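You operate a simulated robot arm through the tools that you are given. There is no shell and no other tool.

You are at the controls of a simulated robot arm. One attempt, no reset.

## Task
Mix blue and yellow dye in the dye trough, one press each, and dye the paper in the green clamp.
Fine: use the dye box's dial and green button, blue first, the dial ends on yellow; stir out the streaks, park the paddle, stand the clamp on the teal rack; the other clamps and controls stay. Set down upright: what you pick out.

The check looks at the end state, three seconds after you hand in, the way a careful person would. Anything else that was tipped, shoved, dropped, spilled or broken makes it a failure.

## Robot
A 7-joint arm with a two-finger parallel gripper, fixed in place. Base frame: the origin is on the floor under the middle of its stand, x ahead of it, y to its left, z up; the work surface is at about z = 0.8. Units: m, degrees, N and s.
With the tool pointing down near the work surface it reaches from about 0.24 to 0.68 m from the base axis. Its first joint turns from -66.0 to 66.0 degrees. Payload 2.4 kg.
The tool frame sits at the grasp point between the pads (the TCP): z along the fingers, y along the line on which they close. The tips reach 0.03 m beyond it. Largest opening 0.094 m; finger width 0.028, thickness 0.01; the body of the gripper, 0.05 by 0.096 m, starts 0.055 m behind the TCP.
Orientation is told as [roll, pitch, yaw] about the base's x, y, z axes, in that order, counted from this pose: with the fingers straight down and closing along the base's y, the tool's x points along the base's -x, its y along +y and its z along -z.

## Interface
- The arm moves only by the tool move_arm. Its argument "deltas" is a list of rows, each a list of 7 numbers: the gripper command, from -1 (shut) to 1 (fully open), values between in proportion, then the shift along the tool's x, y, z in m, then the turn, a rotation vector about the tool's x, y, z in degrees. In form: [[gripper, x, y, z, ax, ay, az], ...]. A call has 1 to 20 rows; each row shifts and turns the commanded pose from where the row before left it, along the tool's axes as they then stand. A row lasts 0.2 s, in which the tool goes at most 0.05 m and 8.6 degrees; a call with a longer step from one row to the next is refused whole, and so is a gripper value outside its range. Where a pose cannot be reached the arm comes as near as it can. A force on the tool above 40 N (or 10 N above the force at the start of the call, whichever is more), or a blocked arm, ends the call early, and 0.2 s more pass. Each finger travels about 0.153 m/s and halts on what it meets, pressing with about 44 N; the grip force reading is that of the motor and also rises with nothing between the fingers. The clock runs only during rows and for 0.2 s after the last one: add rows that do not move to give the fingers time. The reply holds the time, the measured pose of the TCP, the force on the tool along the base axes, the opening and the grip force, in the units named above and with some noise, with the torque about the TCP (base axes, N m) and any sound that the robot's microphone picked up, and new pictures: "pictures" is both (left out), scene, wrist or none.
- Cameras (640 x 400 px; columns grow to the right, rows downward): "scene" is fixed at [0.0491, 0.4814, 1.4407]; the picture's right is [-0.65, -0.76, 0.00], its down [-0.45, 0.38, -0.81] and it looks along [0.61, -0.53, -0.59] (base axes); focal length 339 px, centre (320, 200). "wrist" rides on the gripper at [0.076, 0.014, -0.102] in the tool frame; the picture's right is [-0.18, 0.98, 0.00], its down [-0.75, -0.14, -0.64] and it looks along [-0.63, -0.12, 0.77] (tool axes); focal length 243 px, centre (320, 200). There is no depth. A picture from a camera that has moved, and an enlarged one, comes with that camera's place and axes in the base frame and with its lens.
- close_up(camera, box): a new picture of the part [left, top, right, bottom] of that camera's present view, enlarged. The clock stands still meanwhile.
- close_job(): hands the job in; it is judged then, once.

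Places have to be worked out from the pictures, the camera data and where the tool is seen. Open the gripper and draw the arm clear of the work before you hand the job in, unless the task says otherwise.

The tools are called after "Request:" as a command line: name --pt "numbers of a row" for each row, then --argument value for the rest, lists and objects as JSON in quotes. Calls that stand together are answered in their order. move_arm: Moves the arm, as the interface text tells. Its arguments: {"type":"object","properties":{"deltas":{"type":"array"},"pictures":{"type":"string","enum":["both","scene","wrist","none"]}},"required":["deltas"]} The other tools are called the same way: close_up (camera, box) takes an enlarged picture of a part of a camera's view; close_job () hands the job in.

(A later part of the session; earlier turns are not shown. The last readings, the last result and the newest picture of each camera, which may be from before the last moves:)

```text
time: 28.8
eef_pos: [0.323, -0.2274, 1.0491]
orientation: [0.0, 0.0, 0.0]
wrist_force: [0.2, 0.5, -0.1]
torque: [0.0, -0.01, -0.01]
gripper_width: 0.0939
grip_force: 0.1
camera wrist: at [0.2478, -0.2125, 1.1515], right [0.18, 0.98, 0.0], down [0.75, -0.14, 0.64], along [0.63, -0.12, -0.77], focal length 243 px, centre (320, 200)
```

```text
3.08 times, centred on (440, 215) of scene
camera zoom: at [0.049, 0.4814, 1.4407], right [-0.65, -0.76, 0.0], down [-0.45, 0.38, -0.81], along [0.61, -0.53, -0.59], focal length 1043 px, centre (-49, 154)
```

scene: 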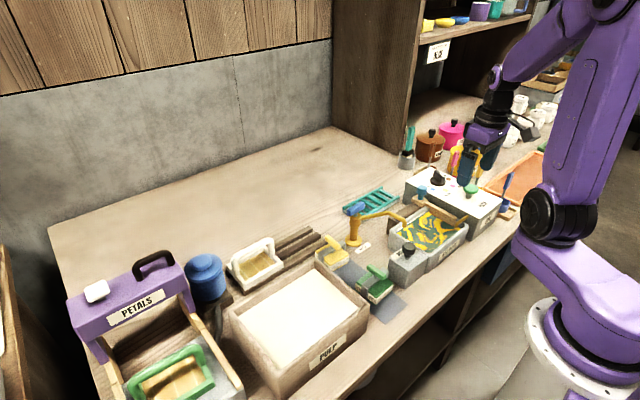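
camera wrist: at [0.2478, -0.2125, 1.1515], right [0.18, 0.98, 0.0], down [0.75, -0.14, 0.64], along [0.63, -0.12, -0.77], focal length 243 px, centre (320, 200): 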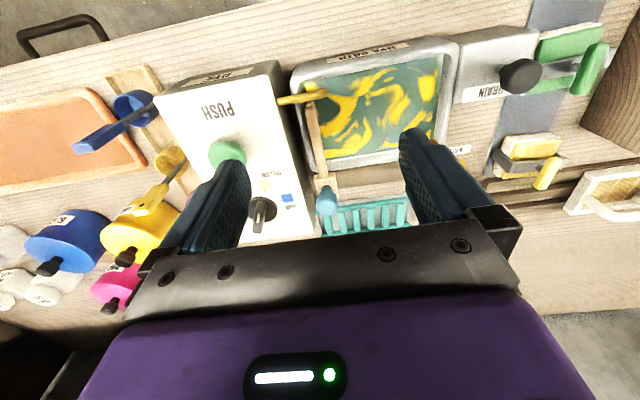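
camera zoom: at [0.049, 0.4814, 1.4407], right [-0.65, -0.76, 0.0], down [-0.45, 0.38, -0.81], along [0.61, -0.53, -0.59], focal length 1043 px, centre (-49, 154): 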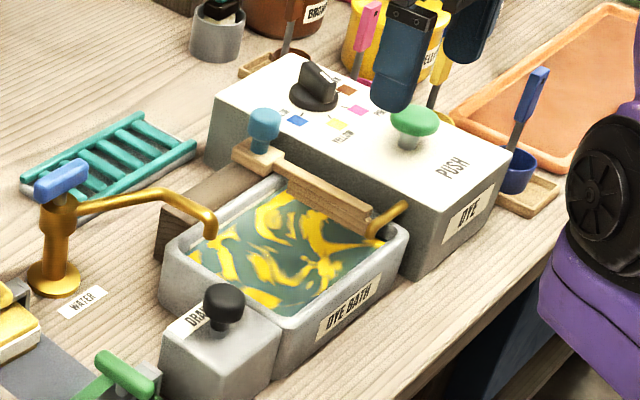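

Both dyes are in (streaky). The paddle sits on a dark rail (y from about -0.26 to -0.127) behind the trough; its blue knob is at about (0.453,-0.242), top z≈0.908. I move above it with fingers opened only ~5 cm (the dye box edge is close by).

Request:
move_arm --pt "0.1 -0.0433 -0.0048 0 0 0 0" --pt "0.1 -0.0433 -0.0048 0 0 0 0" --pt "0.1 -0.0433 -0.0048 0 0 0 0" --pt "0.1 0 0 0.04 0 0 0" --pt "0.1 0 0 0.04 0 0 0" --pt "0.1 0 0 0 0 0 0" --pictures "both"

Request:
close_up --camera "wrist" --box '[200, 60, 440, 220]'

Request:
close_up --camera "scene" --box '[340, 150, 480, 270]'

```text
time: 30.2
eef_pos: [0.4537, -0.2405, 0.9698]
orientation: [0.0, 0.0, 0.1]
wrist_force: [-0.2, 0.4, -0.6]
torque: [-0.01, -0.01, 0.01]
gripper_width: 0.0517
grip_force: 0.0
camera wrist: at [0.3772, -0.2267, 1.072], right [0.18, 0.98, 0.0], down [0.75, -0.14, 0.64], along [0.63, -0.12, -0.77], focal length 243 px, centre (320, 200)
```

scene: 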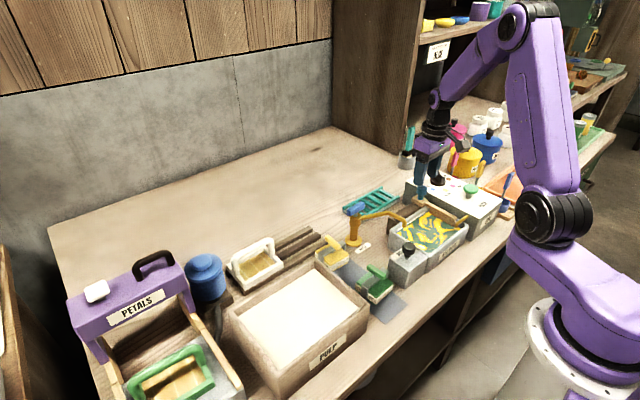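
wrist: 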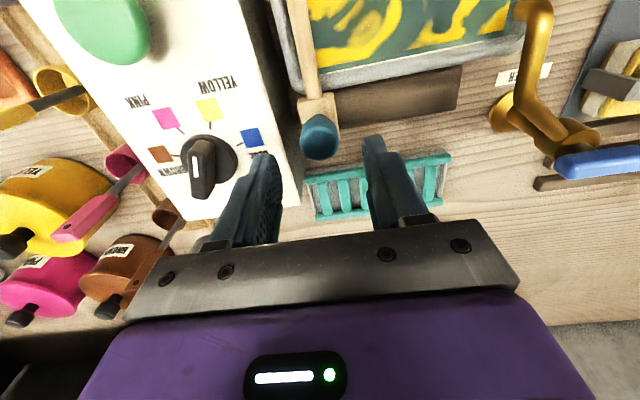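

```text
2.50 times, centred on (320, 140) of wrist
camera zoom: at [0.3772, -0.2267, 1.072], right [0.18, 0.98, 0.0], down [0.75, -0.14, 0.64], along [0.63, -0.12, -0.77], focal length 606 px, centre (320, 350)
```

zoom: 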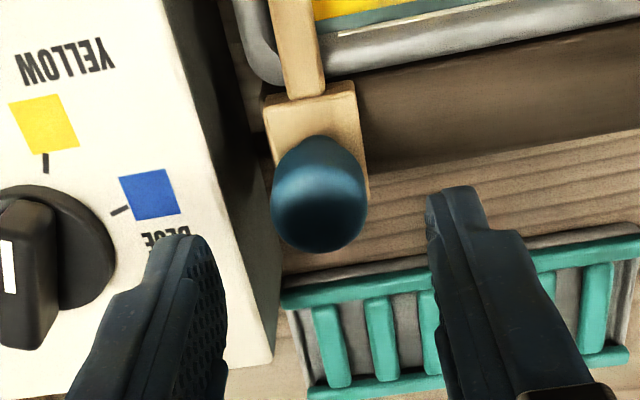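

```text
3.33 times, centred on (410, 210) of scene
camera zoom: at [0.0491, 0.4814, 1.4407], right [-0.65, -0.76, 0.0], down [-0.45, 0.38, -0.81], along [0.61, -0.53, -0.59], focal length 1130 px, centre (20, 167)
```

zoom: 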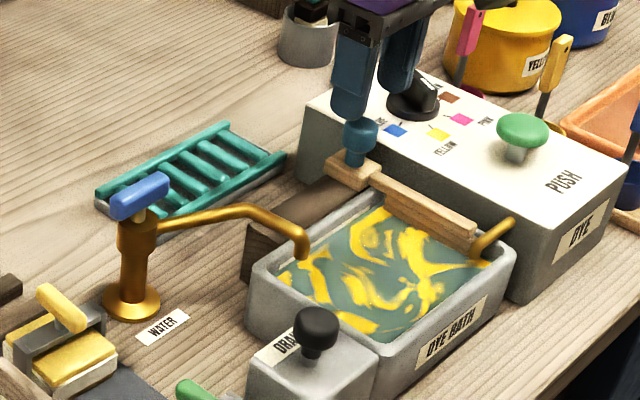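

The knob is centred between the fingers. I descend so that the tips stay just above the box-top level, and close on the knob.

Request:
move_arm --pt "0.1 0 0 0.02 0 0 0" --pt "0.1 0 0 0.018 0 0 0" --pt "0.1 0 0 0.01 0 0 0" --pt "-0.2 0 0 0 0 0 0" --pt "-0.4 0 0 0 0 0 0" --pt "-0.55 0 0 0 0 0 0" --pt "-0.55 0 0 0 0 0 0" --pictures "both"

Request:
close_up --camera "scene" --box '[340, 150, 480, 270]'

```text
time: 31.8
eef_pos: [0.4524, -0.241, 0.9227]
orientation: [0.1, -0.1, 0.1]
wrist_force: [0.5, 2.7, -3.0]
torque: [0.07, -0.05, -0.02]
gripper_width: 0.0275
grip_force: 45.1
camera wrist: at [0.3775, -0.2276, 1.0243], right [0.18, 0.98, 0.0], down [0.75, -0.14, 0.64], along [0.63, -0.12, -0.77], focal length 243 px, centre (320, 200)
```

scene: 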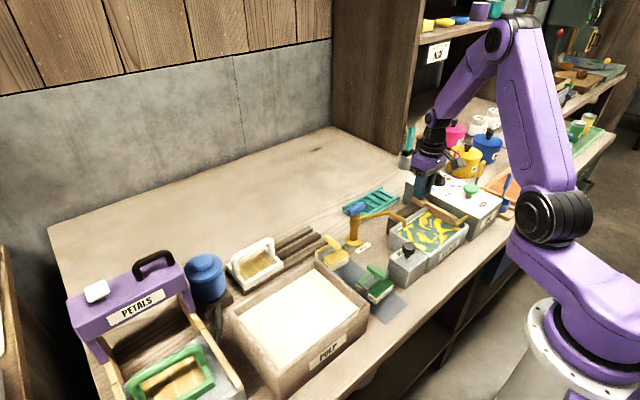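
wrist: 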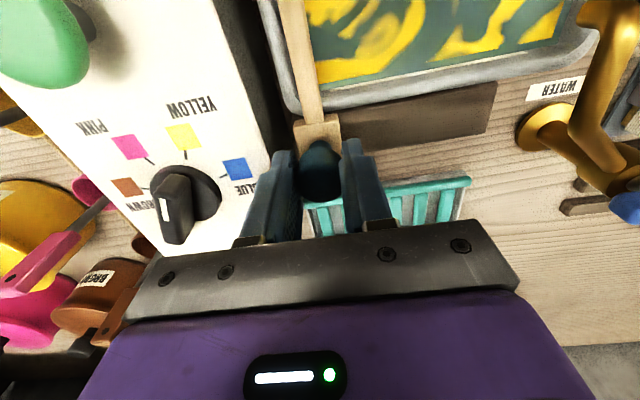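

```text
3.33 times, centred on (410, 210) of scene
camera zoom: at [0.0491, 0.4814, 1.4406], right [-0.65, -0.76, 0.0], down [-0.45, 0.38, -0.81], along [0.61, -0.53, -0.59], focal length 1130 px, centre (20, 167)
```

zoom: 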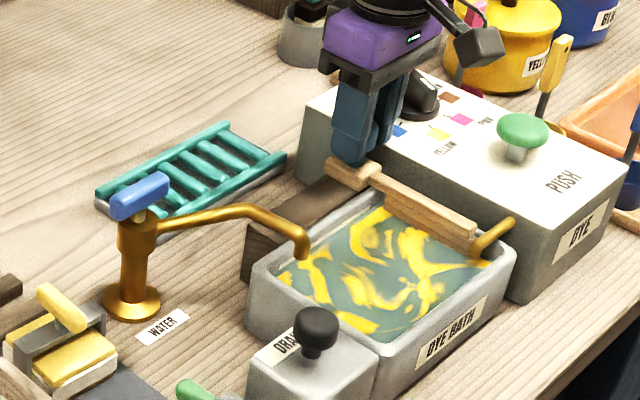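

Knob gripped. I slide it gently 3 cm in +y along the rail to learn how the paddle moves.

Request:
move_arm --pt "-0.55 0 0.01 0 0 0 0" --pt "-0.55 0 0.01 0 0 0 0" --pt "-0.55 0 0.01 0 0 0 0" --pt "-0.55 0 0 0 0 0 0" --pictures "both"

Request:
close_up --camera "scene" --box '[340, 150, 480, 270]'

```text
time: 32.8
eef_pos: [0.453, -0.2115, 0.9227]
orientation: [0.1, -0.2, 0.0]
wrist_force: [1.7, 0.9, 6.4]
torque: [0.18, 0.45, -0.11]
gripper_width: 0.0276
grip_force: 45.0
camera wrist: at [0.3772, -0.1973, 1.0242], right [0.18, 0.98, 0.0], down [0.75, -0.14, 0.64], along [0.63, -0.12, -0.77], focal length 243 px, centre (320, 200)
```

scene: 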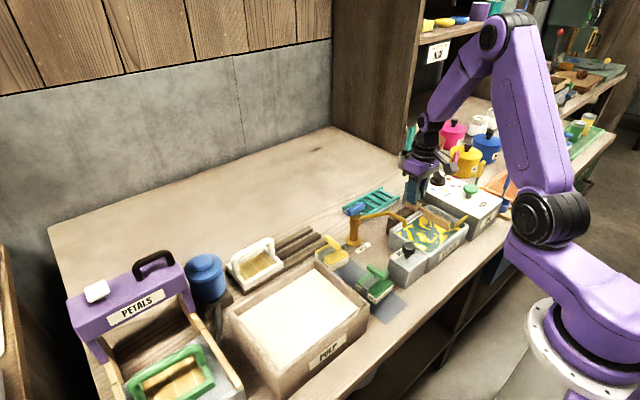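
wrist: 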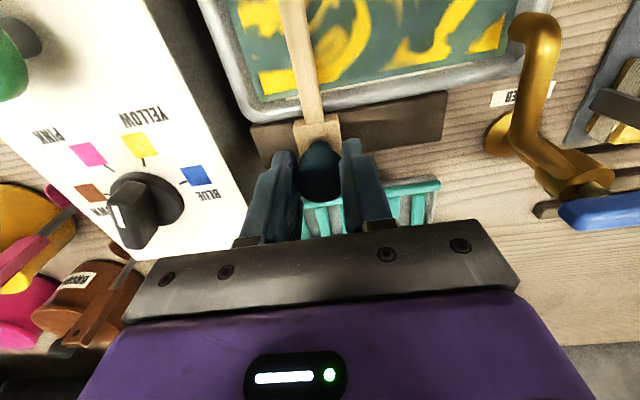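

```text
3.33 times, centred on (410, 210) of scene
camera zoom: at [0.049, 0.4815, 1.4406], right [-0.65, -0.76, 0.0], down [-0.45, 0.38, -0.81], along [0.61, -0.53, -0.59], focal length 1130 px, centre (20, 167)
```

zoom: 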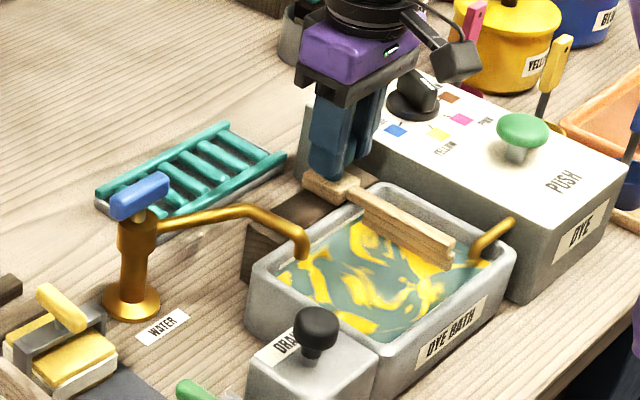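

The paddle slides freely along the rail (small forces). I sweep on to y≈-0.15, then look.

Request:
move_arm --pt "-0.55 0 0.012 0 0 0 0" --pt "-0.55 0 0.012 0 0 0 0" --pt "-0.55 0 0.012 0 0 0 0" --pt "-0.55 0 0.012 0 0 0 0" --pt "-0.55 0 0.012 0 0 0 0" --pt "-0.55 0 0 0 0 0 0" --pictures "both"

Request:
close_up --camera "scene" --box '[340, 150, 480, 270]'

```text
time: 34.2
eef_pos: [0.4523, -0.1515, 0.9211]
orientation: [0.1, -0.1, 0.1]
wrist_force: [5.0, -1.3, -2.0]
torque: [-0.02, -0.1, -0.11]
gripper_width: 0.0272
grip_force: 45.0
camera wrist: at [0.3773, -0.1375, 1.0242], right [0.18, 0.98, 0.0], down [0.75, -0.14, 0.64], along [0.63, -0.12, -0.77], focal length 243 px, centre (320, 200)
```

scene: 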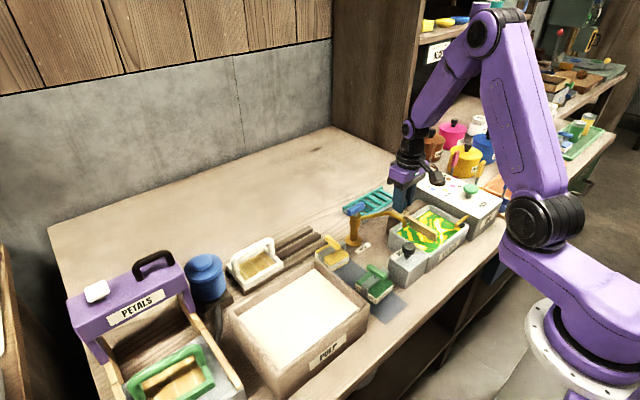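
wrist: 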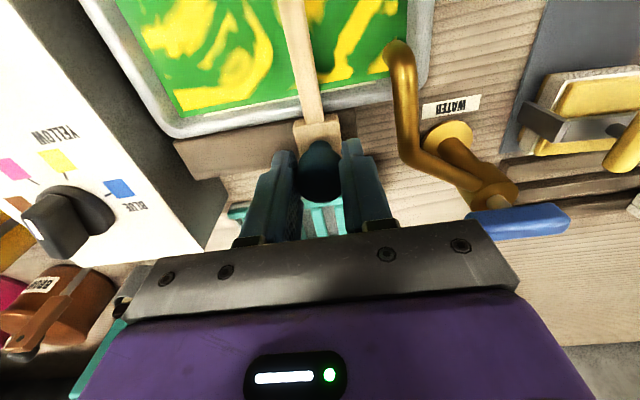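

```text
3.33 times, centred on (410, 210) of scene
camera zoom: at [0.0492, 0.4814, 1.4407], right [-0.65, -0.76, 0.0], down [-0.45, 0.38, -0.81], along [0.61, -0.53, -0.59], focal length 1130 px, centre (20, 167)
```

zoom: 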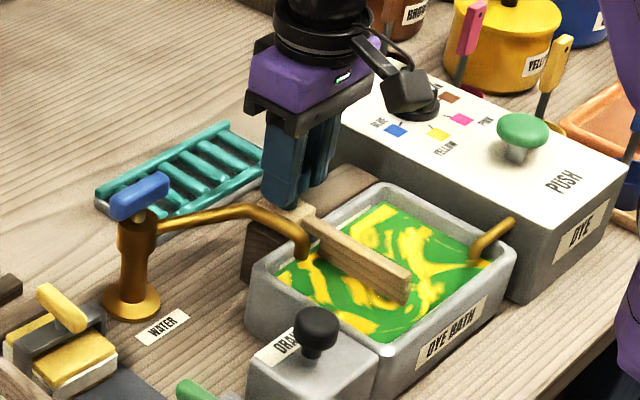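

The bath is turning green with yellow streaks left. I keep stirring with full strokes back and forth.

Request:
move_arm --pt "-0.55 0 -0.015 0 0 0 0" --pt "-0.55 0 -0.015 0 0 0 0" --pt "-0.55 0 -0.015 0 0 0 0" --pt "-0.55 0 -0.015 0 0 0 0" --pt "-0.55 0 -0.015 0 0 0 0" --pt "-0.55 0 -0.014 0 0 0 0" --pt "-0.55 0 0.015 0 0 0 0" --pt "-0.55 0 0.015 0 0 0 0" --pt "-0.55 0 0.015 0 0 0 0" --pt "-0.55 0 0.015 0 0 0 0" --pt "-0.55 0 0.015 0 0 0 0" --pt "-0.55 0 0.015 0 0 0 0" --pt "-0.55 0 -0.015 0 0 0 0" --pt "-0.55 0 -0.015 0 0 0 0" --pt "-0.55 0 -0.015 0 0 0 0" --pt "-0.55 0 -0.015 0 0 0 0" --pt "-0.55 0 -0.015 0 0 0 0" --pt "-0.55 0 -0.015 0 0 0 0" --pt "-0.55 0 0 0 0 0 0" --pictures "both"

Request:
close_up --camera "scene" --box '[340, 150, 480, 270]'

```text
time: 38.2
eef_pos: [0.4533, -0.2406, 0.9226]
orientation: [0.0, -0.1, -0.1]
wrist_force: [-0.4, -0.1, 6.7]
torque: [-0.02, -0.07, 0.05]
gripper_width: 0.0276
grip_force: 45.0
camera wrist: at [0.3771, -0.2273, 1.0241], right [0.18, 0.98, 0.0], down [0.75, -0.14, 0.64], along [0.63, -0.12, -0.77], focal length 243 px, centre (320, 200)
```

scene: 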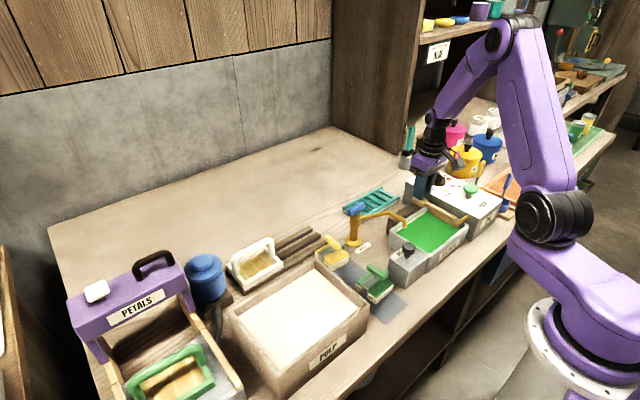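
wrist: 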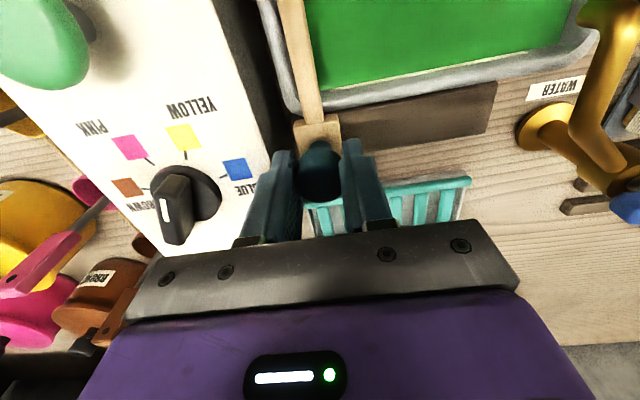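

```text
3.33 times, centred on (410, 210) of scene
camera zoom: at [0.049, 0.4814, 1.4407], right [-0.65, -0.76, 0.0], down [-0.45, 0.38, -0.81], along [0.61, -0.53, -0.59], focal length 1130 px, centre (20, 167)
```

zoom: 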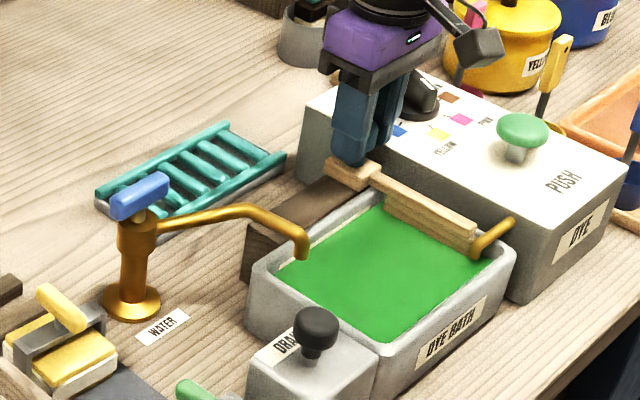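

The bath is an even green now, no streaks. I nudge the paddle 3 mm further to -y to make sure it sits at its parked end.

Request:
move_arm --pt "-0.55 0 -0.002 0 0 0 0" --pt "-0.55 0 -0.001 0 0 0 0" --pt "-0.55 0 0 0 0 0 0" --pictures "none"

```text
time: 39.0
eef_pos: [0.4527, -0.2426, 0.9218]
orientation: [0.1, 0.1, 0.1]
wrist_force: [1.0, 14.5, 11.6]
torque: [0.49, -0.3, -0.29]
gripper_width: 0.0274
grip_force: 44.9
```

There's a firm stop at y≈-0.242: the paddle is parked. I open to 5 cm and rise straight up.

Request:
move_arm --pt "-0.2 0 0 0 0 0 0" --pt "0.1 0 0 0 0 0 0" --pt "0.1 0 0.002 0 0 0 0" --pt "0.1 0 0 -0.02 0 0 0" --pt "0.1 0 0 -0.04 0 0 0" --pt "0.1 0 0 -0.045 0 0 0" --pt "0.1 0 0 -0.045 0 0 0" --pt "0.1 0 0 0 0 0 0" --pictures "both"

Request:
close_up --camera "scene" --box '[340, 150, 480, 270]'

Request:
close_up --camera "wrist" --box '[240, 40, 440, 230]'

```text
time: 40.8
eef_pos: [0.4518, -0.2419, 1.0719]
orientation: [0.0, 0.0, 0.0]
wrist_force: [0.1, 0.4, 0.9]
torque: [0.01, 0.01, 0.03]
gripper_width: 0.0516
grip_force: 0.1
camera wrist: at [0.3773, -0.2275, 1.1753], right [0.18, 0.98, 0.0], down [0.75, -0.14, 0.64], along [0.63, -0.12, -0.77], focal length 243 px, centre (320, 200)
```

scene: 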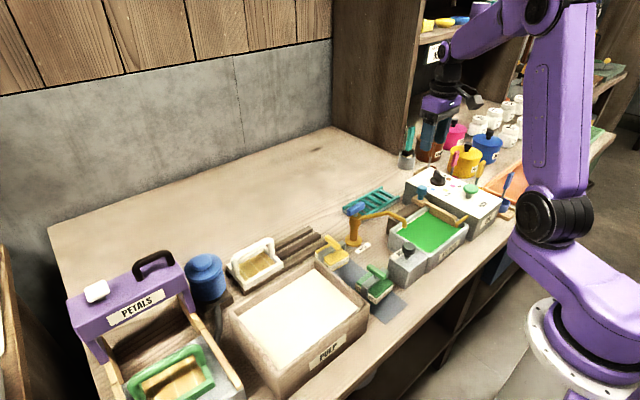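
wrist: 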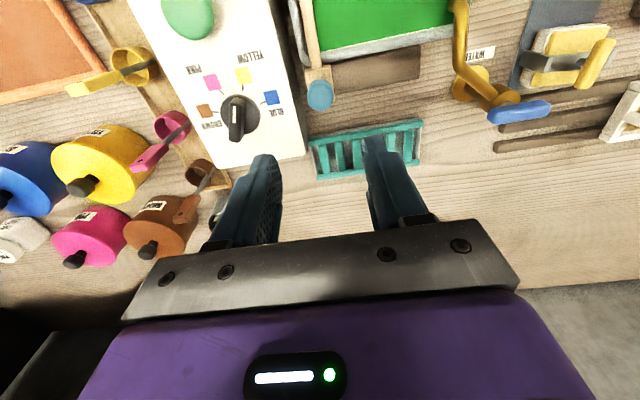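

```text
3.33 times, centred on (410, 210) of scene
camera zoom: at [0.049, 0.4814, 1.4407], right [-0.65, -0.76, 0.0], down [-0.45, 0.38, -0.81], along [0.61, -0.53, -0.59], focal length 1130 px, centre (20, 167)
```

zoom: 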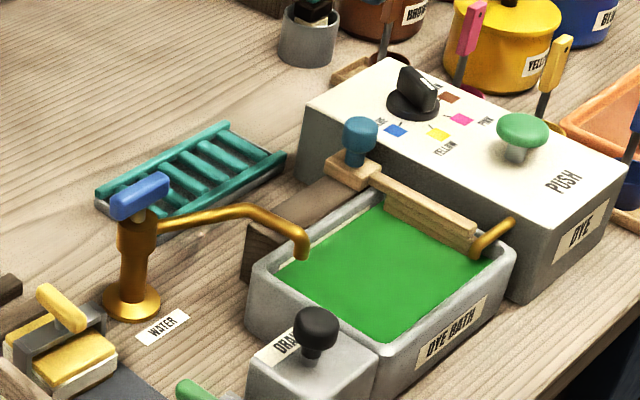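

```text
2.11 times, centred on (340, 135) of wrist
camera zoom: at [0.3773, -0.2275, 1.1753], right [0.18, 0.98, 0.0], down [0.75, -0.14, 0.64], along [0.63, -0.12, -0.77], focal length 511 px, centre (278, 337)
```

zoom: 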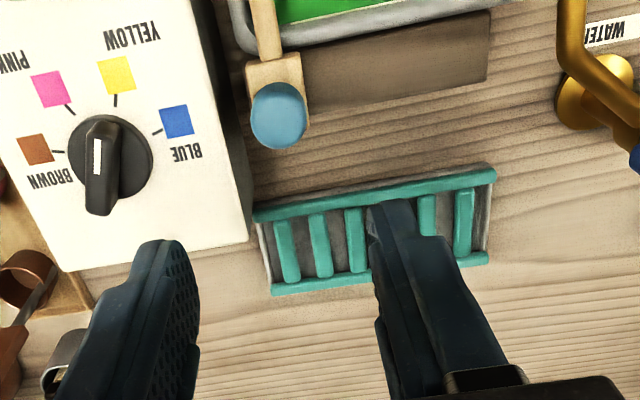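

Paddle parked, dial still on yellow, and the rack spans about x 0.545–0.619, y -0.277 to -0.102, top z≈0.823. Now I move over toward the green clamp to study it.

Request:
move_arm --pt "1 0.0214 0.0389 0 0 0 0" --pt "1 0.0214 0.0389 0 0 0 0" --pt "1 0.0214 0.0389 0 0 0 0" --pt "1 0.0214 0.0389 0 0 0 0" --pt "1 0.0214 0.0389 0 0 0 0" --pt "1 0.0214 0.0389 0 0 0 0" --pt "1 0.0214 0.0389 0 0 0 0" --pt "1 0 0 0.03 0 0 0" --pt "1 0 0 0 0 0 0" --pictures "both"

Request:
close_up --camera "wrist" --box '[230, 60, 480, 230]'

Request:
close_up --camera "scene" --box '[310, 220, 430, 310]'

```text
time: 42.8
eef_pos: [0.3044, 0.0312, 1.0455]
orientation: [0.0, -0.1, 0.2]
wrist_force: [0.4, 0.0, -0.5]
torque: [0.02, 0.0, 0.02]
gripper_width: 0.0941
grip_force: 0.1
out of reach, approached as far as the arm can: row 8
camera wrist: at [0.2284, 0.0455, 1.148], right [0.18, 0.98, 0.0], down [0.75, -0.14, 0.64], along [0.63, -0.12, -0.77], focal length 243 px, centre (320, 200)
```

scene: 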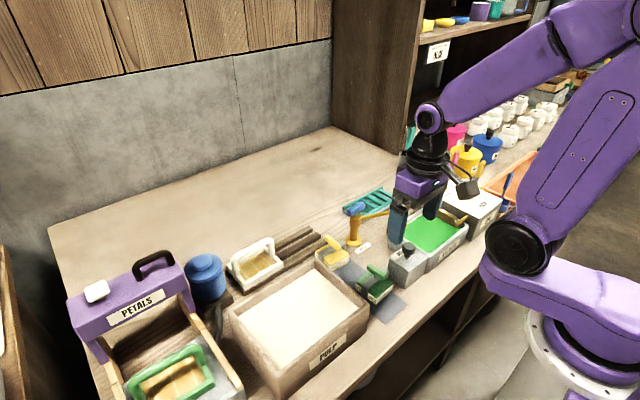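
wrist: 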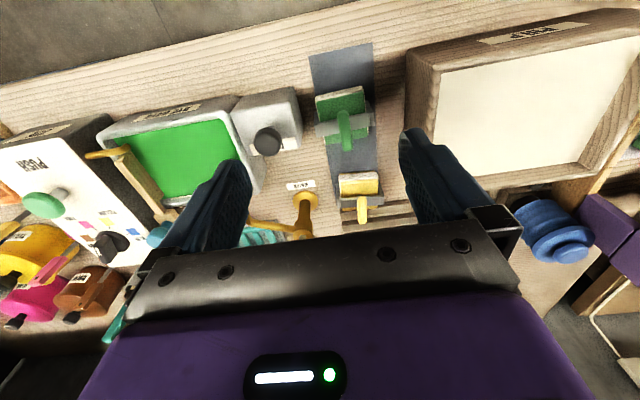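

```text
2.35 times, centred on (355, 145) of wrist
camera zoom: at [0.2284, 0.0455, 1.148], right [0.18, 0.98, 0.0], down [0.75, -0.14, 0.64], along [0.63, -0.12, -0.77], focal length 571 px, centre (238, 329)
```

zoom: 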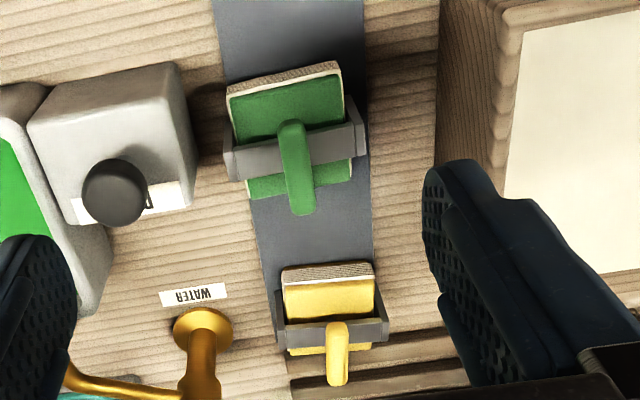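

```text
4.44 times, centred on (370, 265) of scene
camera zoom: at [0.049, 0.4814, 1.4407], right [-0.65, -0.76, 0.0], down [-0.45, 0.38, -0.81], along [0.61, -0.53, -0.59], focal length 1507 px, centre (98, -89)
```

zoom: 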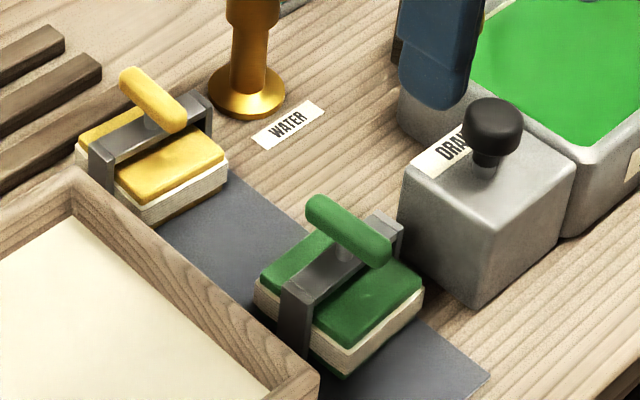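

The green clamp is a stamp-like block (≈6×7 cm) with a green handle bar along x, centred at about (0.356,0.0525), top z≈0.872. I go above it with the fingers narrowed to 4 cm to clear the pulp box, and check the alignment.

Request:
move_arm --pt "-0.15 -0.0258 0.0106 0 0 0 0" --pt "-0.15 -0.0258 0.0107 0 0 0 0" --pt "-0.15 0 0 0.04 0 0 0" --pt "-0.15 0 0 0.04 0 0 0" --pt "-0.15 0 0 0.03 0 0 0" --pt "-0.15 0 0 0 0 0 0" --pictures "both"

Request:
close_up --camera "wrist" --box '[220, 60, 440, 220]'

Request:
close_up --camera "scene" --box '[310, 210, 430, 310]'

```text
time: 44.2
eef_pos: [0.3564, 0.0512, 0.9361]
orientation: [0.0, 0.0, 0.1]
wrist_force: [0.2, -0.1, -0.4]
torque: [0.01, -0.03, 0.01]
gripper_width: 0.0399
grip_force: 0.1
camera wrist: at [0.2812, 0.0662, 1.0386], right [0.18, 0.98, 0.0], down [0.75, -0.14, 0.64], along [0.63, -0.12, -0.77], focal length 243 px, centre (320, 200)
```

scene: 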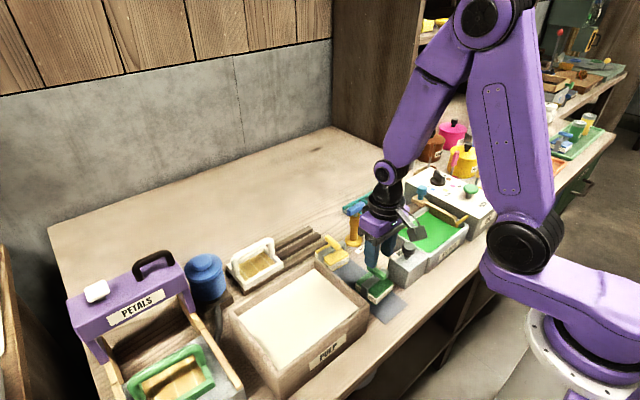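
wrist: 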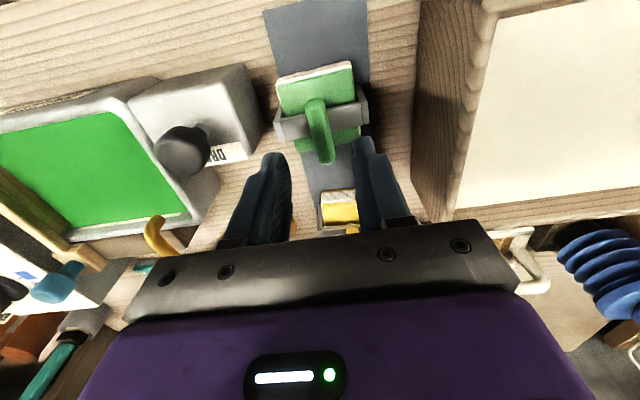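

```text
2.50 times, centred on (330, 140) of wrist
camera zoom: at [0.2812, 0.0662, 1.0386], right [0.18, 0.98, 0.0], down [0.75, -0.14, 0.64], along [0.63, -0.12, -0.77], focal length 606 px, centre (295, 350)
```

zoom: 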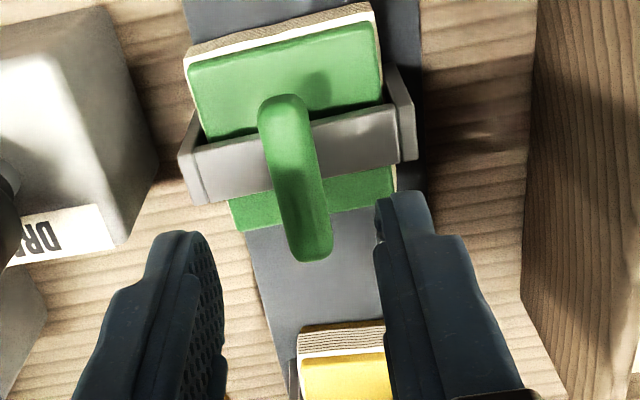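

```text
4.00 times, centred on (370, 260) of scene
camera zoom: at [0.0491, 0.4814, 1.4407], right [-0.65, -0.76, 0.0], down [-0.45, 0.38, -0.81], along [0.61, -0.53, -0.59], focal length 1356 px, centre (120, -40)
```

zoom: 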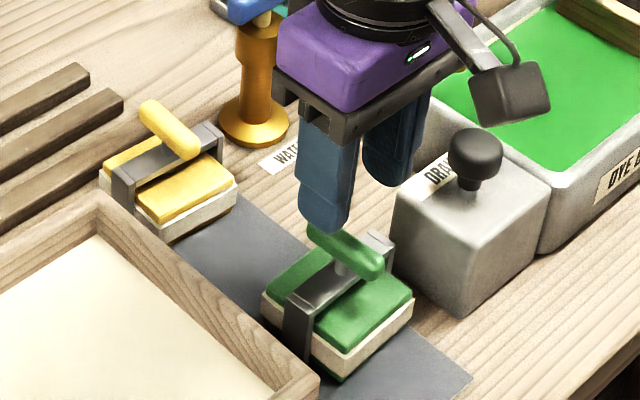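

Lateral alignment is good; the handle centre is ~3.5 mm nearer in x. I correct that, descend so that the tips straddle the handle above the bracket, and check force before closing.

Request:
move_arm --pt "-0.15 0.0035 0.0005 0.02 0 0 0" --pt "-0.15 0 0 0.018 0 0 0" --pt "-0.15 0 0 0.008 0 0 0" --pt "-0.15 0 0 0.005 0 0 0" --pt "-0.15 0 0 0 0 0 0" --pictures "both"

Request:
close_up --camera "scene" --box '[330, 220, 430, 310]'

Request:
close_up --camera "wrist" --box '[240, 60, 400, 220]'

```text
time: 45.4
eef_pos: [0.3532, 0.0532, 0.8851]
orientation: [0.0, -0.1, 0.0]
wrist_force: [-0.8, 0.1, -0.2]
torque: [0.0, 0.02, 0.02]
gripper_width: 0.0399
grip_force: 0.0
camera wrist: at [0.2774, 0.0669, 0.9877], right [0.18, 0.98, 0.0], down [0.75, -0.14, 0.64], along [0.63, -0.12, -0.77], focal length 243 px, centre (320, 200)
```

scene: 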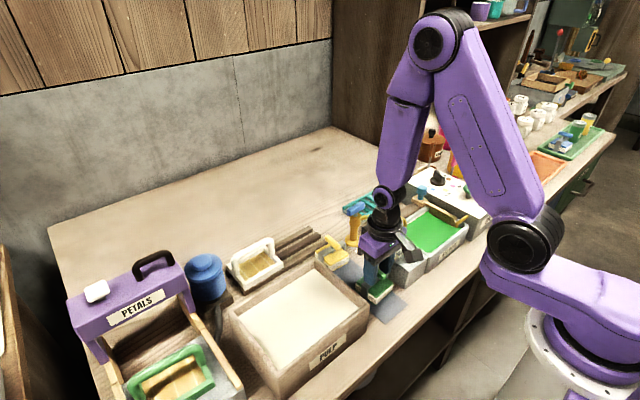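
wrist: 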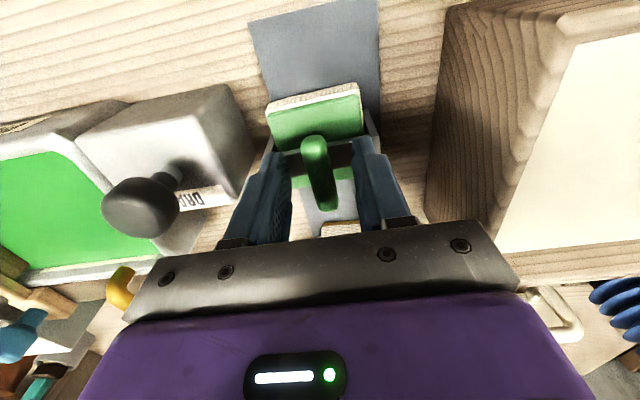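

```text
4.44 times, centred on (380, 265) of scene
camera zoom: at [0.0491, 0.4814, 1.4407], right [-0.65, -0.76, 0.0], down [-0.45, 0.38, -0.81], along [0.61, -0.53, -0.59], focal length 1507 px, centre (53, -89)
```

zoom: 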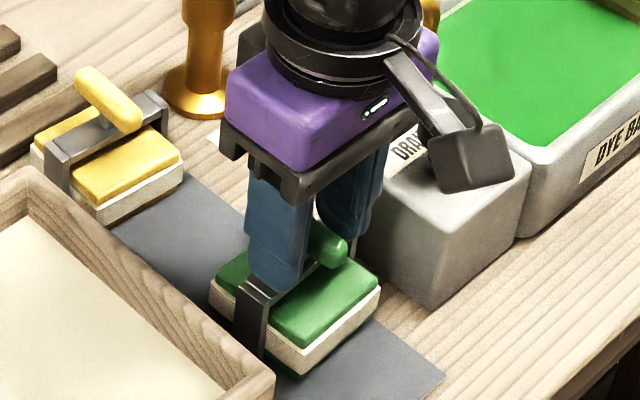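

```text
2.50 times, centred on (320, 140) of wrist
camera zoom: at [0.2774, 0.0669, 0.9877], right [0.18, 0.98, 0.0], down [0.75, -0.14, 0.64], along [0.63, -0.12, -0.77], focal length 606 px, centre (320, 350)
```

zoom: 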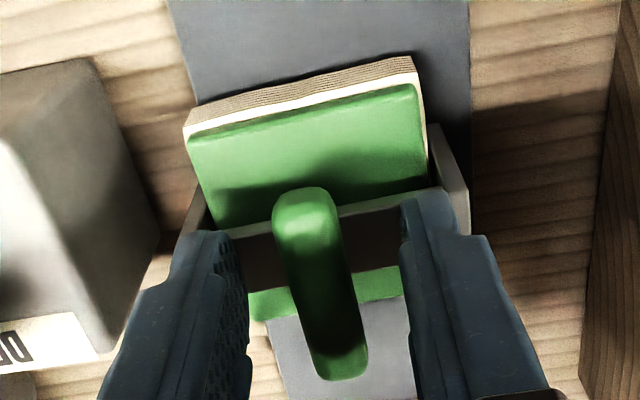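

The handle sits between the pads with no contact below. I close on it.

Request:
move_arm --pt "-0.5 0 0 0 0 0 0" --pt "-0.8 0 0 0 0 0 0" --pt "-1 0 0 0 0 0 0" --pt "-1 0 0 0 0 0 0" --pictures "wrist"

Request:
close_up --camera "wrist" --box '[240, 60, 400, 220]'

```text
time: 46.4
eef_pos: [0.3536, 0.0519, 0.8843]
orientation: [0.0, 0.0, 0.0]
wrist_force: [0.3, -1.3, -0.3]
torque: [0.0, -0.02, 0.01]
gripper_width: 0.0129
grip_force: 44.3
camera wrist: at [0.2773, 0.0669, 0.9878], right [0.18, 0.98, 0.0], down [0.75, -0.14, 0.64], along [0.63, -0.12, -0.77], focal length 243 px, centre (320, 200)
```

wrist: 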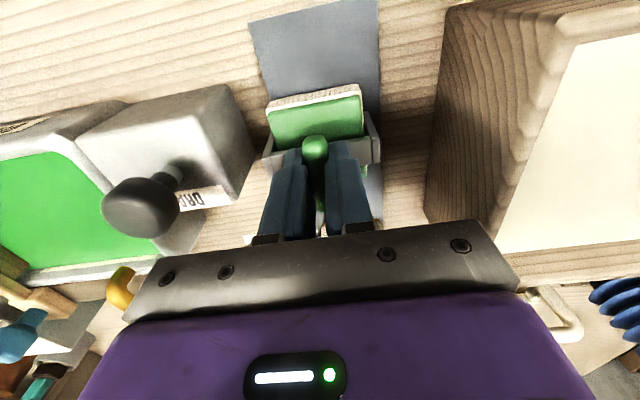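

```text
2.50 times, centred on (320, 140) of wrist
camera zoom: at [0.2773, 0.0669, 0.9878], right [0.18, 0.98, 0.0], down [0.75, -0.14, 0.64], along [0.63, -0.12, -0.77], focal length 606 px, centre (320, 350)
```

zoom: 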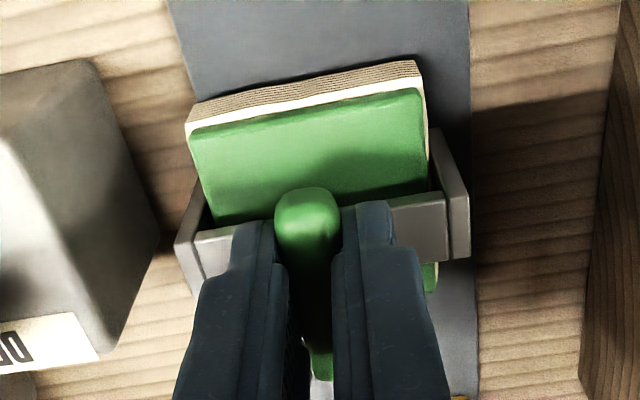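

Handle gripped (12.9 mm). I lift straight up slowly, checking the weight and attitude of the clamp.

Request:
move_arm --pt "-1 0 0 -0.01 0 0 0" --pt "-1 0 0 -0.02 0 0 0" --pt "-1 0 0 -0.03 0 0 0" --pt "-1 0 0 -0.03 0 0 0" --pt "-1 0 0 -0.03 0 0 0" --pt "-1 0 0 -0.02 0 0 0" --pt "-1 0 0 0 0 0 0" --pictures "both"

Request:
close_up --camera "scene" --box '[320, 170, 440, 280]'

Request:
close_up --camera "wrist" --box '[240, 60, 400, 220]'

```text
time: 48.0
eef_pos: [0.3523, 0.052, 1.0253]
orientation: [0.0, 0.0, 0.0]
wrist_force: [-0.2, 1.1, -0.9]
torque: [0.02, 0.0, 0.02]
gripper_width: 0.0
grip_force: 32.6
camera wrist: at [0.2771, 0.0665, 1.1276], right [0.18, 0.98, 0.0], down [0.75, -0.14, 0.64], along [0.63, -0.12, -0.77], focal length 243 px, centre (320, 200)
```

scene: 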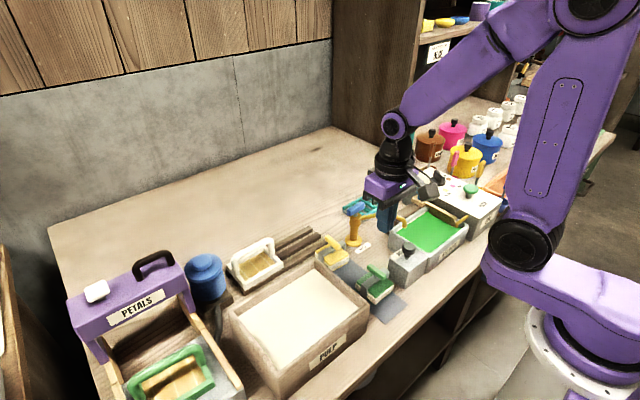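
wrist: 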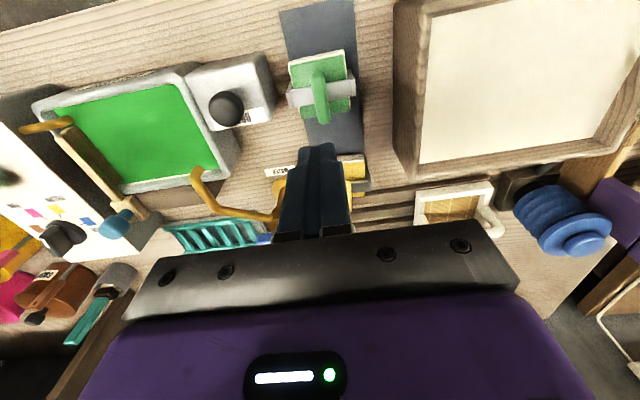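

```text
3.64 times, centred on (380, 225) of scene
camera zoom: at [0.049, 0.4814, 1.4407], right [-0.65, -0.76, 0.0], down [-0.45, 0.38, -0.81], along [0.61, -0.53, -0.59], focal length 1233 px, centre (102, 109)
```

zoom: 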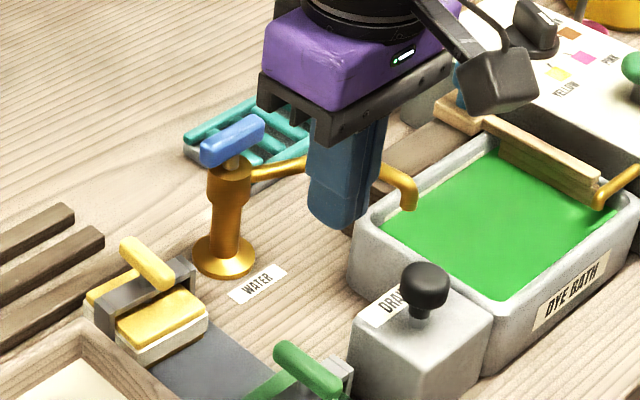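

```text
2.50 times, centred on (320, 140) of wrist
camera zoom: at [0.2771, 0.0665, 1.1276], right [0.18, 0.98, 0.0], down [0.75, -0.14, 0.64], along [0.63, -0.12, -0.77], focal length 606 px, centre (320, 350)
```

zoom: 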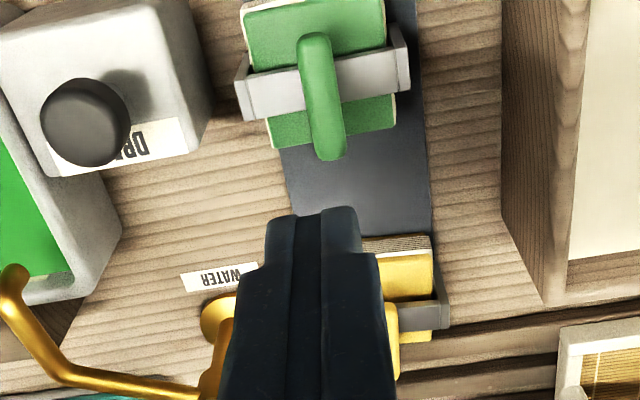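

The handle slipped out: the clamp stayed upright in its place, so my grip was too shallow. I reopen, go back down over the handle, and this time go deeper, feeling for the bracket.

Request:
move_arm --pt "-0.15 -0.001 0.0005 0 0 0 0" --pt "-0.15 0 0 0.04 0 0 0" --pt "-0.15 0 0 0.04 0 0 0" --pt "-0.15 0 0 0.04 0 0 0" --pt "-0.15 0 0 0.02 0 0 0" --pt "-0.15 0 0 0.002 0 0 0" --pt "-0.15 0 0 0 0 0 0" --pictures "wrist"

Request:
close_up --camera "wrist" --box '[240, 60, 400, 220]'

Request:
close_up --camera "scene" --box '[330, 220, 430, 310]'

```text
time: 49.6
eef_pos: [0.3531, 0.0534, 0.8816]
orientation: [0.0, -0.1, -0.1]
wrist_force: [0.1, -0.5, -0.2]
torque: [0.01, 0.02, 0.02]
gripper_width: 0.0401
grip_force: 0.0
camera wrist: at [0.2775, 0.0677, 0.985], right [0.18, 0.98, 0.0], down [0.75, -0.14, 0.64], along [0.63, -0.12, -0.77], focal length 243 px, centre (320, 200)
```

wrist: 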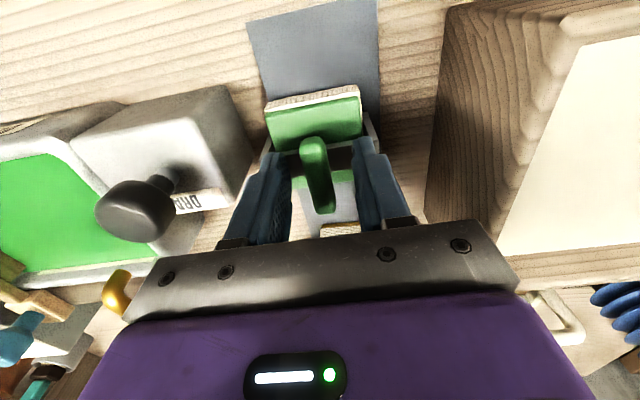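

```text
2.50 times, centred on (320, 140) of wrist
camera zoom: at [0.2775, 0.0677, 0.985], right [0.18, 0.98, 0.0], down [0.75, -0.14, 0.64], along [0.63, -0.12, -0.77], focal length 606 px, centre (320, 350)
```

zoom: 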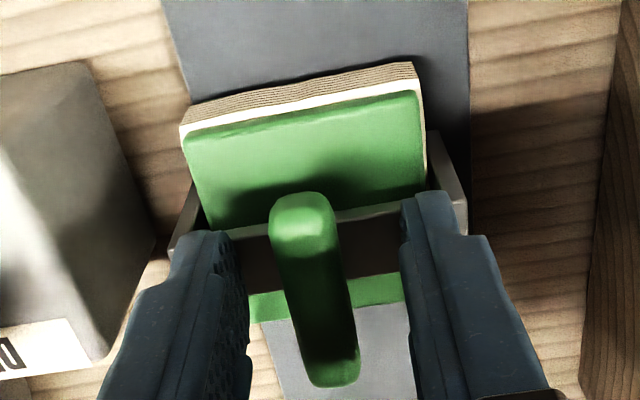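

```text
4.44 times, centred on (380, 265) of scene
camera zoom: at [0.0491, 0.4814, 1.4407], right [-0.65, -0.76, 0.0], down [-0.45, 0.38, -0.81], along [0.61, -0.53, -0.59], focal length 1507 px, centre (53, -89)
```

zoom: 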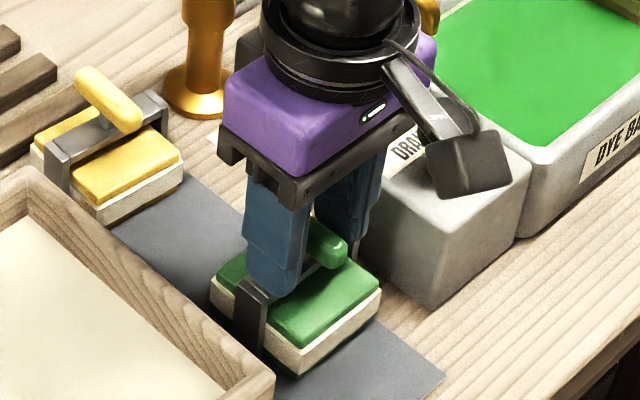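

No contact yet at tip height ≈0.852. I continue down by 3 mm and read the force.

Request:
move_arm --pt "-0.15 0 -0.0012 0.0015 0 0 0" --pt "-0.15 0 0 0.0015 0 0 0" --pt "-0.15 0 0 0 0 0 0" --pictures "none"

Request:
move_arm --pt "-0.15 0 0 0.0015 0 0 0" --pt "-0.15 0 0 0.0015 0 0 0" --pt "-0.15 0 0 0 0 0 0" --pictures "none"

```text
time: 50.5
eef_pos: [0.3536, 0.0523, 0.8804]
orientation: [0.1, 0.1, 0.1]
wrist_force: [-2.2, -2.0, 16.1]
torque: [0.04, 0.02, 0.01]
gripper_width: 0.0401
grip_force: 0.1
stopped in row 3: the force on the tool passed its limit at 41 N (the readings are from after the stop); the commanded pose is now the measured one
```

```text
time: 50.9
eef_pos: [0.3536, 0.051, 0.8805]
orientation: [0.0, -0.1, 0.1]
wrist_force: [-4.3, 0.0, 17.7]
torque: [0.06, 0.05, -0.01]
gripper_width: 0.0401
grip_force: 0.0
stopped in row 1: the force on the tool passed its limit at 50 N (the readings are from after the stop); the commanded pose is now the measured one
```

Contact with the bracket at TCP z≈0.8805. I back up 1.5 mm, grip there, and then lift only 1 cm slowly to test the hold.

Request:
move_arm --pt "-0.15 0 0.0013 -0.0015 0 0 0" --pt "-0.15 0 0 0 0 0 0" --pt "-0.6 0 0 0 0 0 0" --pt "-1 0 0 0 0 0 0" --pt "-1 0 0 0 0 0 0" --pt "-1 0 0 0 0 0 0" --pictures "wrist"

Request:
close_up --camera "wrist" --box '[240, 60, 400, 220]'

```text
time: 52.3
eef_pos: [0.3529, 0.0532, 0.883]
orientation: [0.0, -0.1, 0.1]
wrist_force: [-0.6, -0.5, 0.2]
torque: [-0.02, 0.02, -0.03]
gripper_width: 0.0129
grip_force: 44.5
camera wrist: at [0.2776, 0.0676, 0.9845], right [0.18, 0.98, 0.0], down [0.75, -0.14, 0.64], along [0.63, -0.12, -0.77], focal length 243 px, centre (320, 200)
```

wrist: 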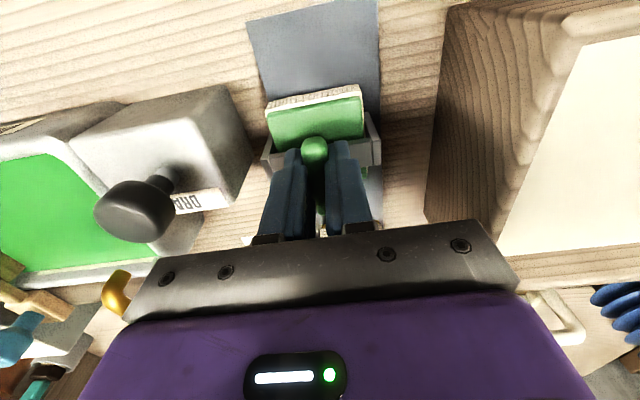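

```text
2.50 times, centred on (320, 140) of wrist
camera zoom: at [0.2776, 0.0676, 0.9845], right [0.18, 0.98, 0.0], down [0.75, -0.14, 0.64], along [0.63, -0.12, -0.77], focal length 606 px, centre (320, 350)
```

zoom: 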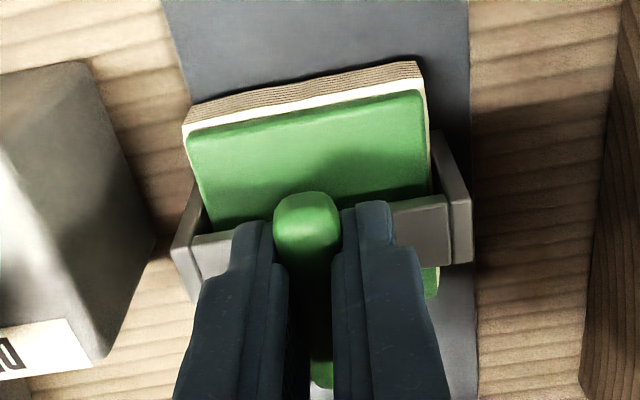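

Gripped at 12.9 mm again. Now a slow 12 mm lift to feel for the load.

Request:
move_arm --pt "-1 0 0 -0.002 0 0 0" --pt "-1 0 0 -0.002 0 0 0" --pt "-1 0 0 0 0 0 0" --pictures "none"

```text
time: 53.1
eef_pos: [0.3523, 0.0542, 0.8859]
orientation: [-0.1, -0.1, 0.0]
wrist_force: [0.4, -0.5, -1.2]
torque: [0.0, -0.04, 0.0]
gripper_width: 0.0132
grip_force: 44.2
```

Request:
move_arm --pt "-1 0 0 -0.003 0 0 0" --pt "-1 0 0 -0.003 0 0 0" --pt "-1 0 0 0 0 0 0" --pictures "both"

Request:
close_up --camera "wrist" --box '[240, 60, 400, 220]'

Request:
close_up --camera "scene" --box '[330, 220, 430, 310]'

```text
time: 53.9
eef_pos: [0.3524, 0.0526, 0.8917]
orientation: [0.0, -0.1, 0.2]
wrist_force: [0.6, 1.2, -2.4]
torque: [-0.01, 0.01, -0.02]
gripper_width: 0.0129
grip_force: 44.9
camera wrist: at [0.2774, 0.0673, 0.9943], right [0.18, 0.98, 0.0], down [0.75, -0.14, 0.64], along [0.63, -0.12, -0.77], focal length 243 px, centre (320, 200)
```

scene: 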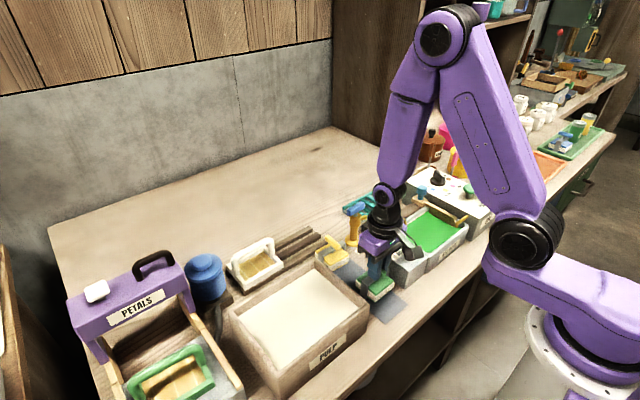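
wrist: 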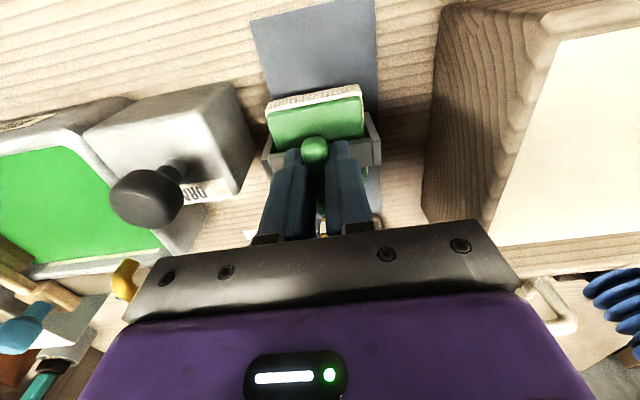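

```text
2.50 times, centred on (320, 140) of wrist
camera zoom: at [0.2774, 0.0673, 0.9943], right [0.18, 0.98, 0.0], down [0.75, -0.14, 0.64], along [0.63, -0.12, -0.77], focal length 606 px, centre (320, 350)
```

zoom: 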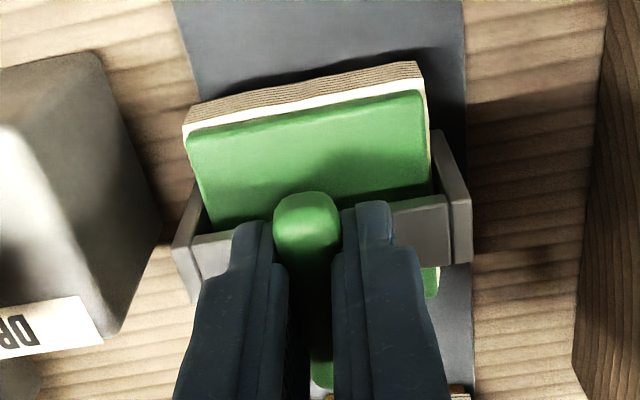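

```text
4.44 times, centred on (380, 265) of scene
camera zoom: at [0.0491, 0.4814, 1.4407], right [-0.65, -0.76, 0.0], down [-0.45, 0.38, -0.81], along [0.61, -0.53, -0.59], focal length 1507 px, centre (53, -89)
```

zoom: 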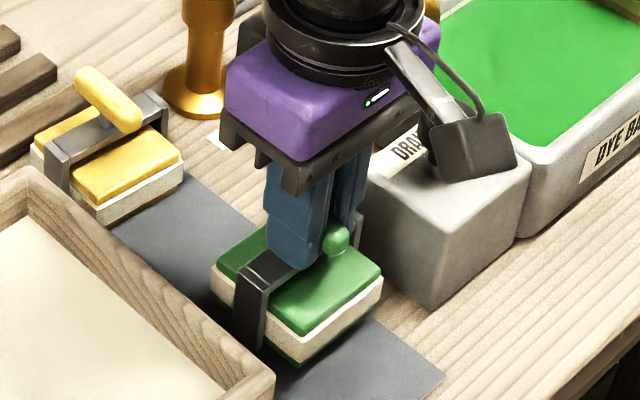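

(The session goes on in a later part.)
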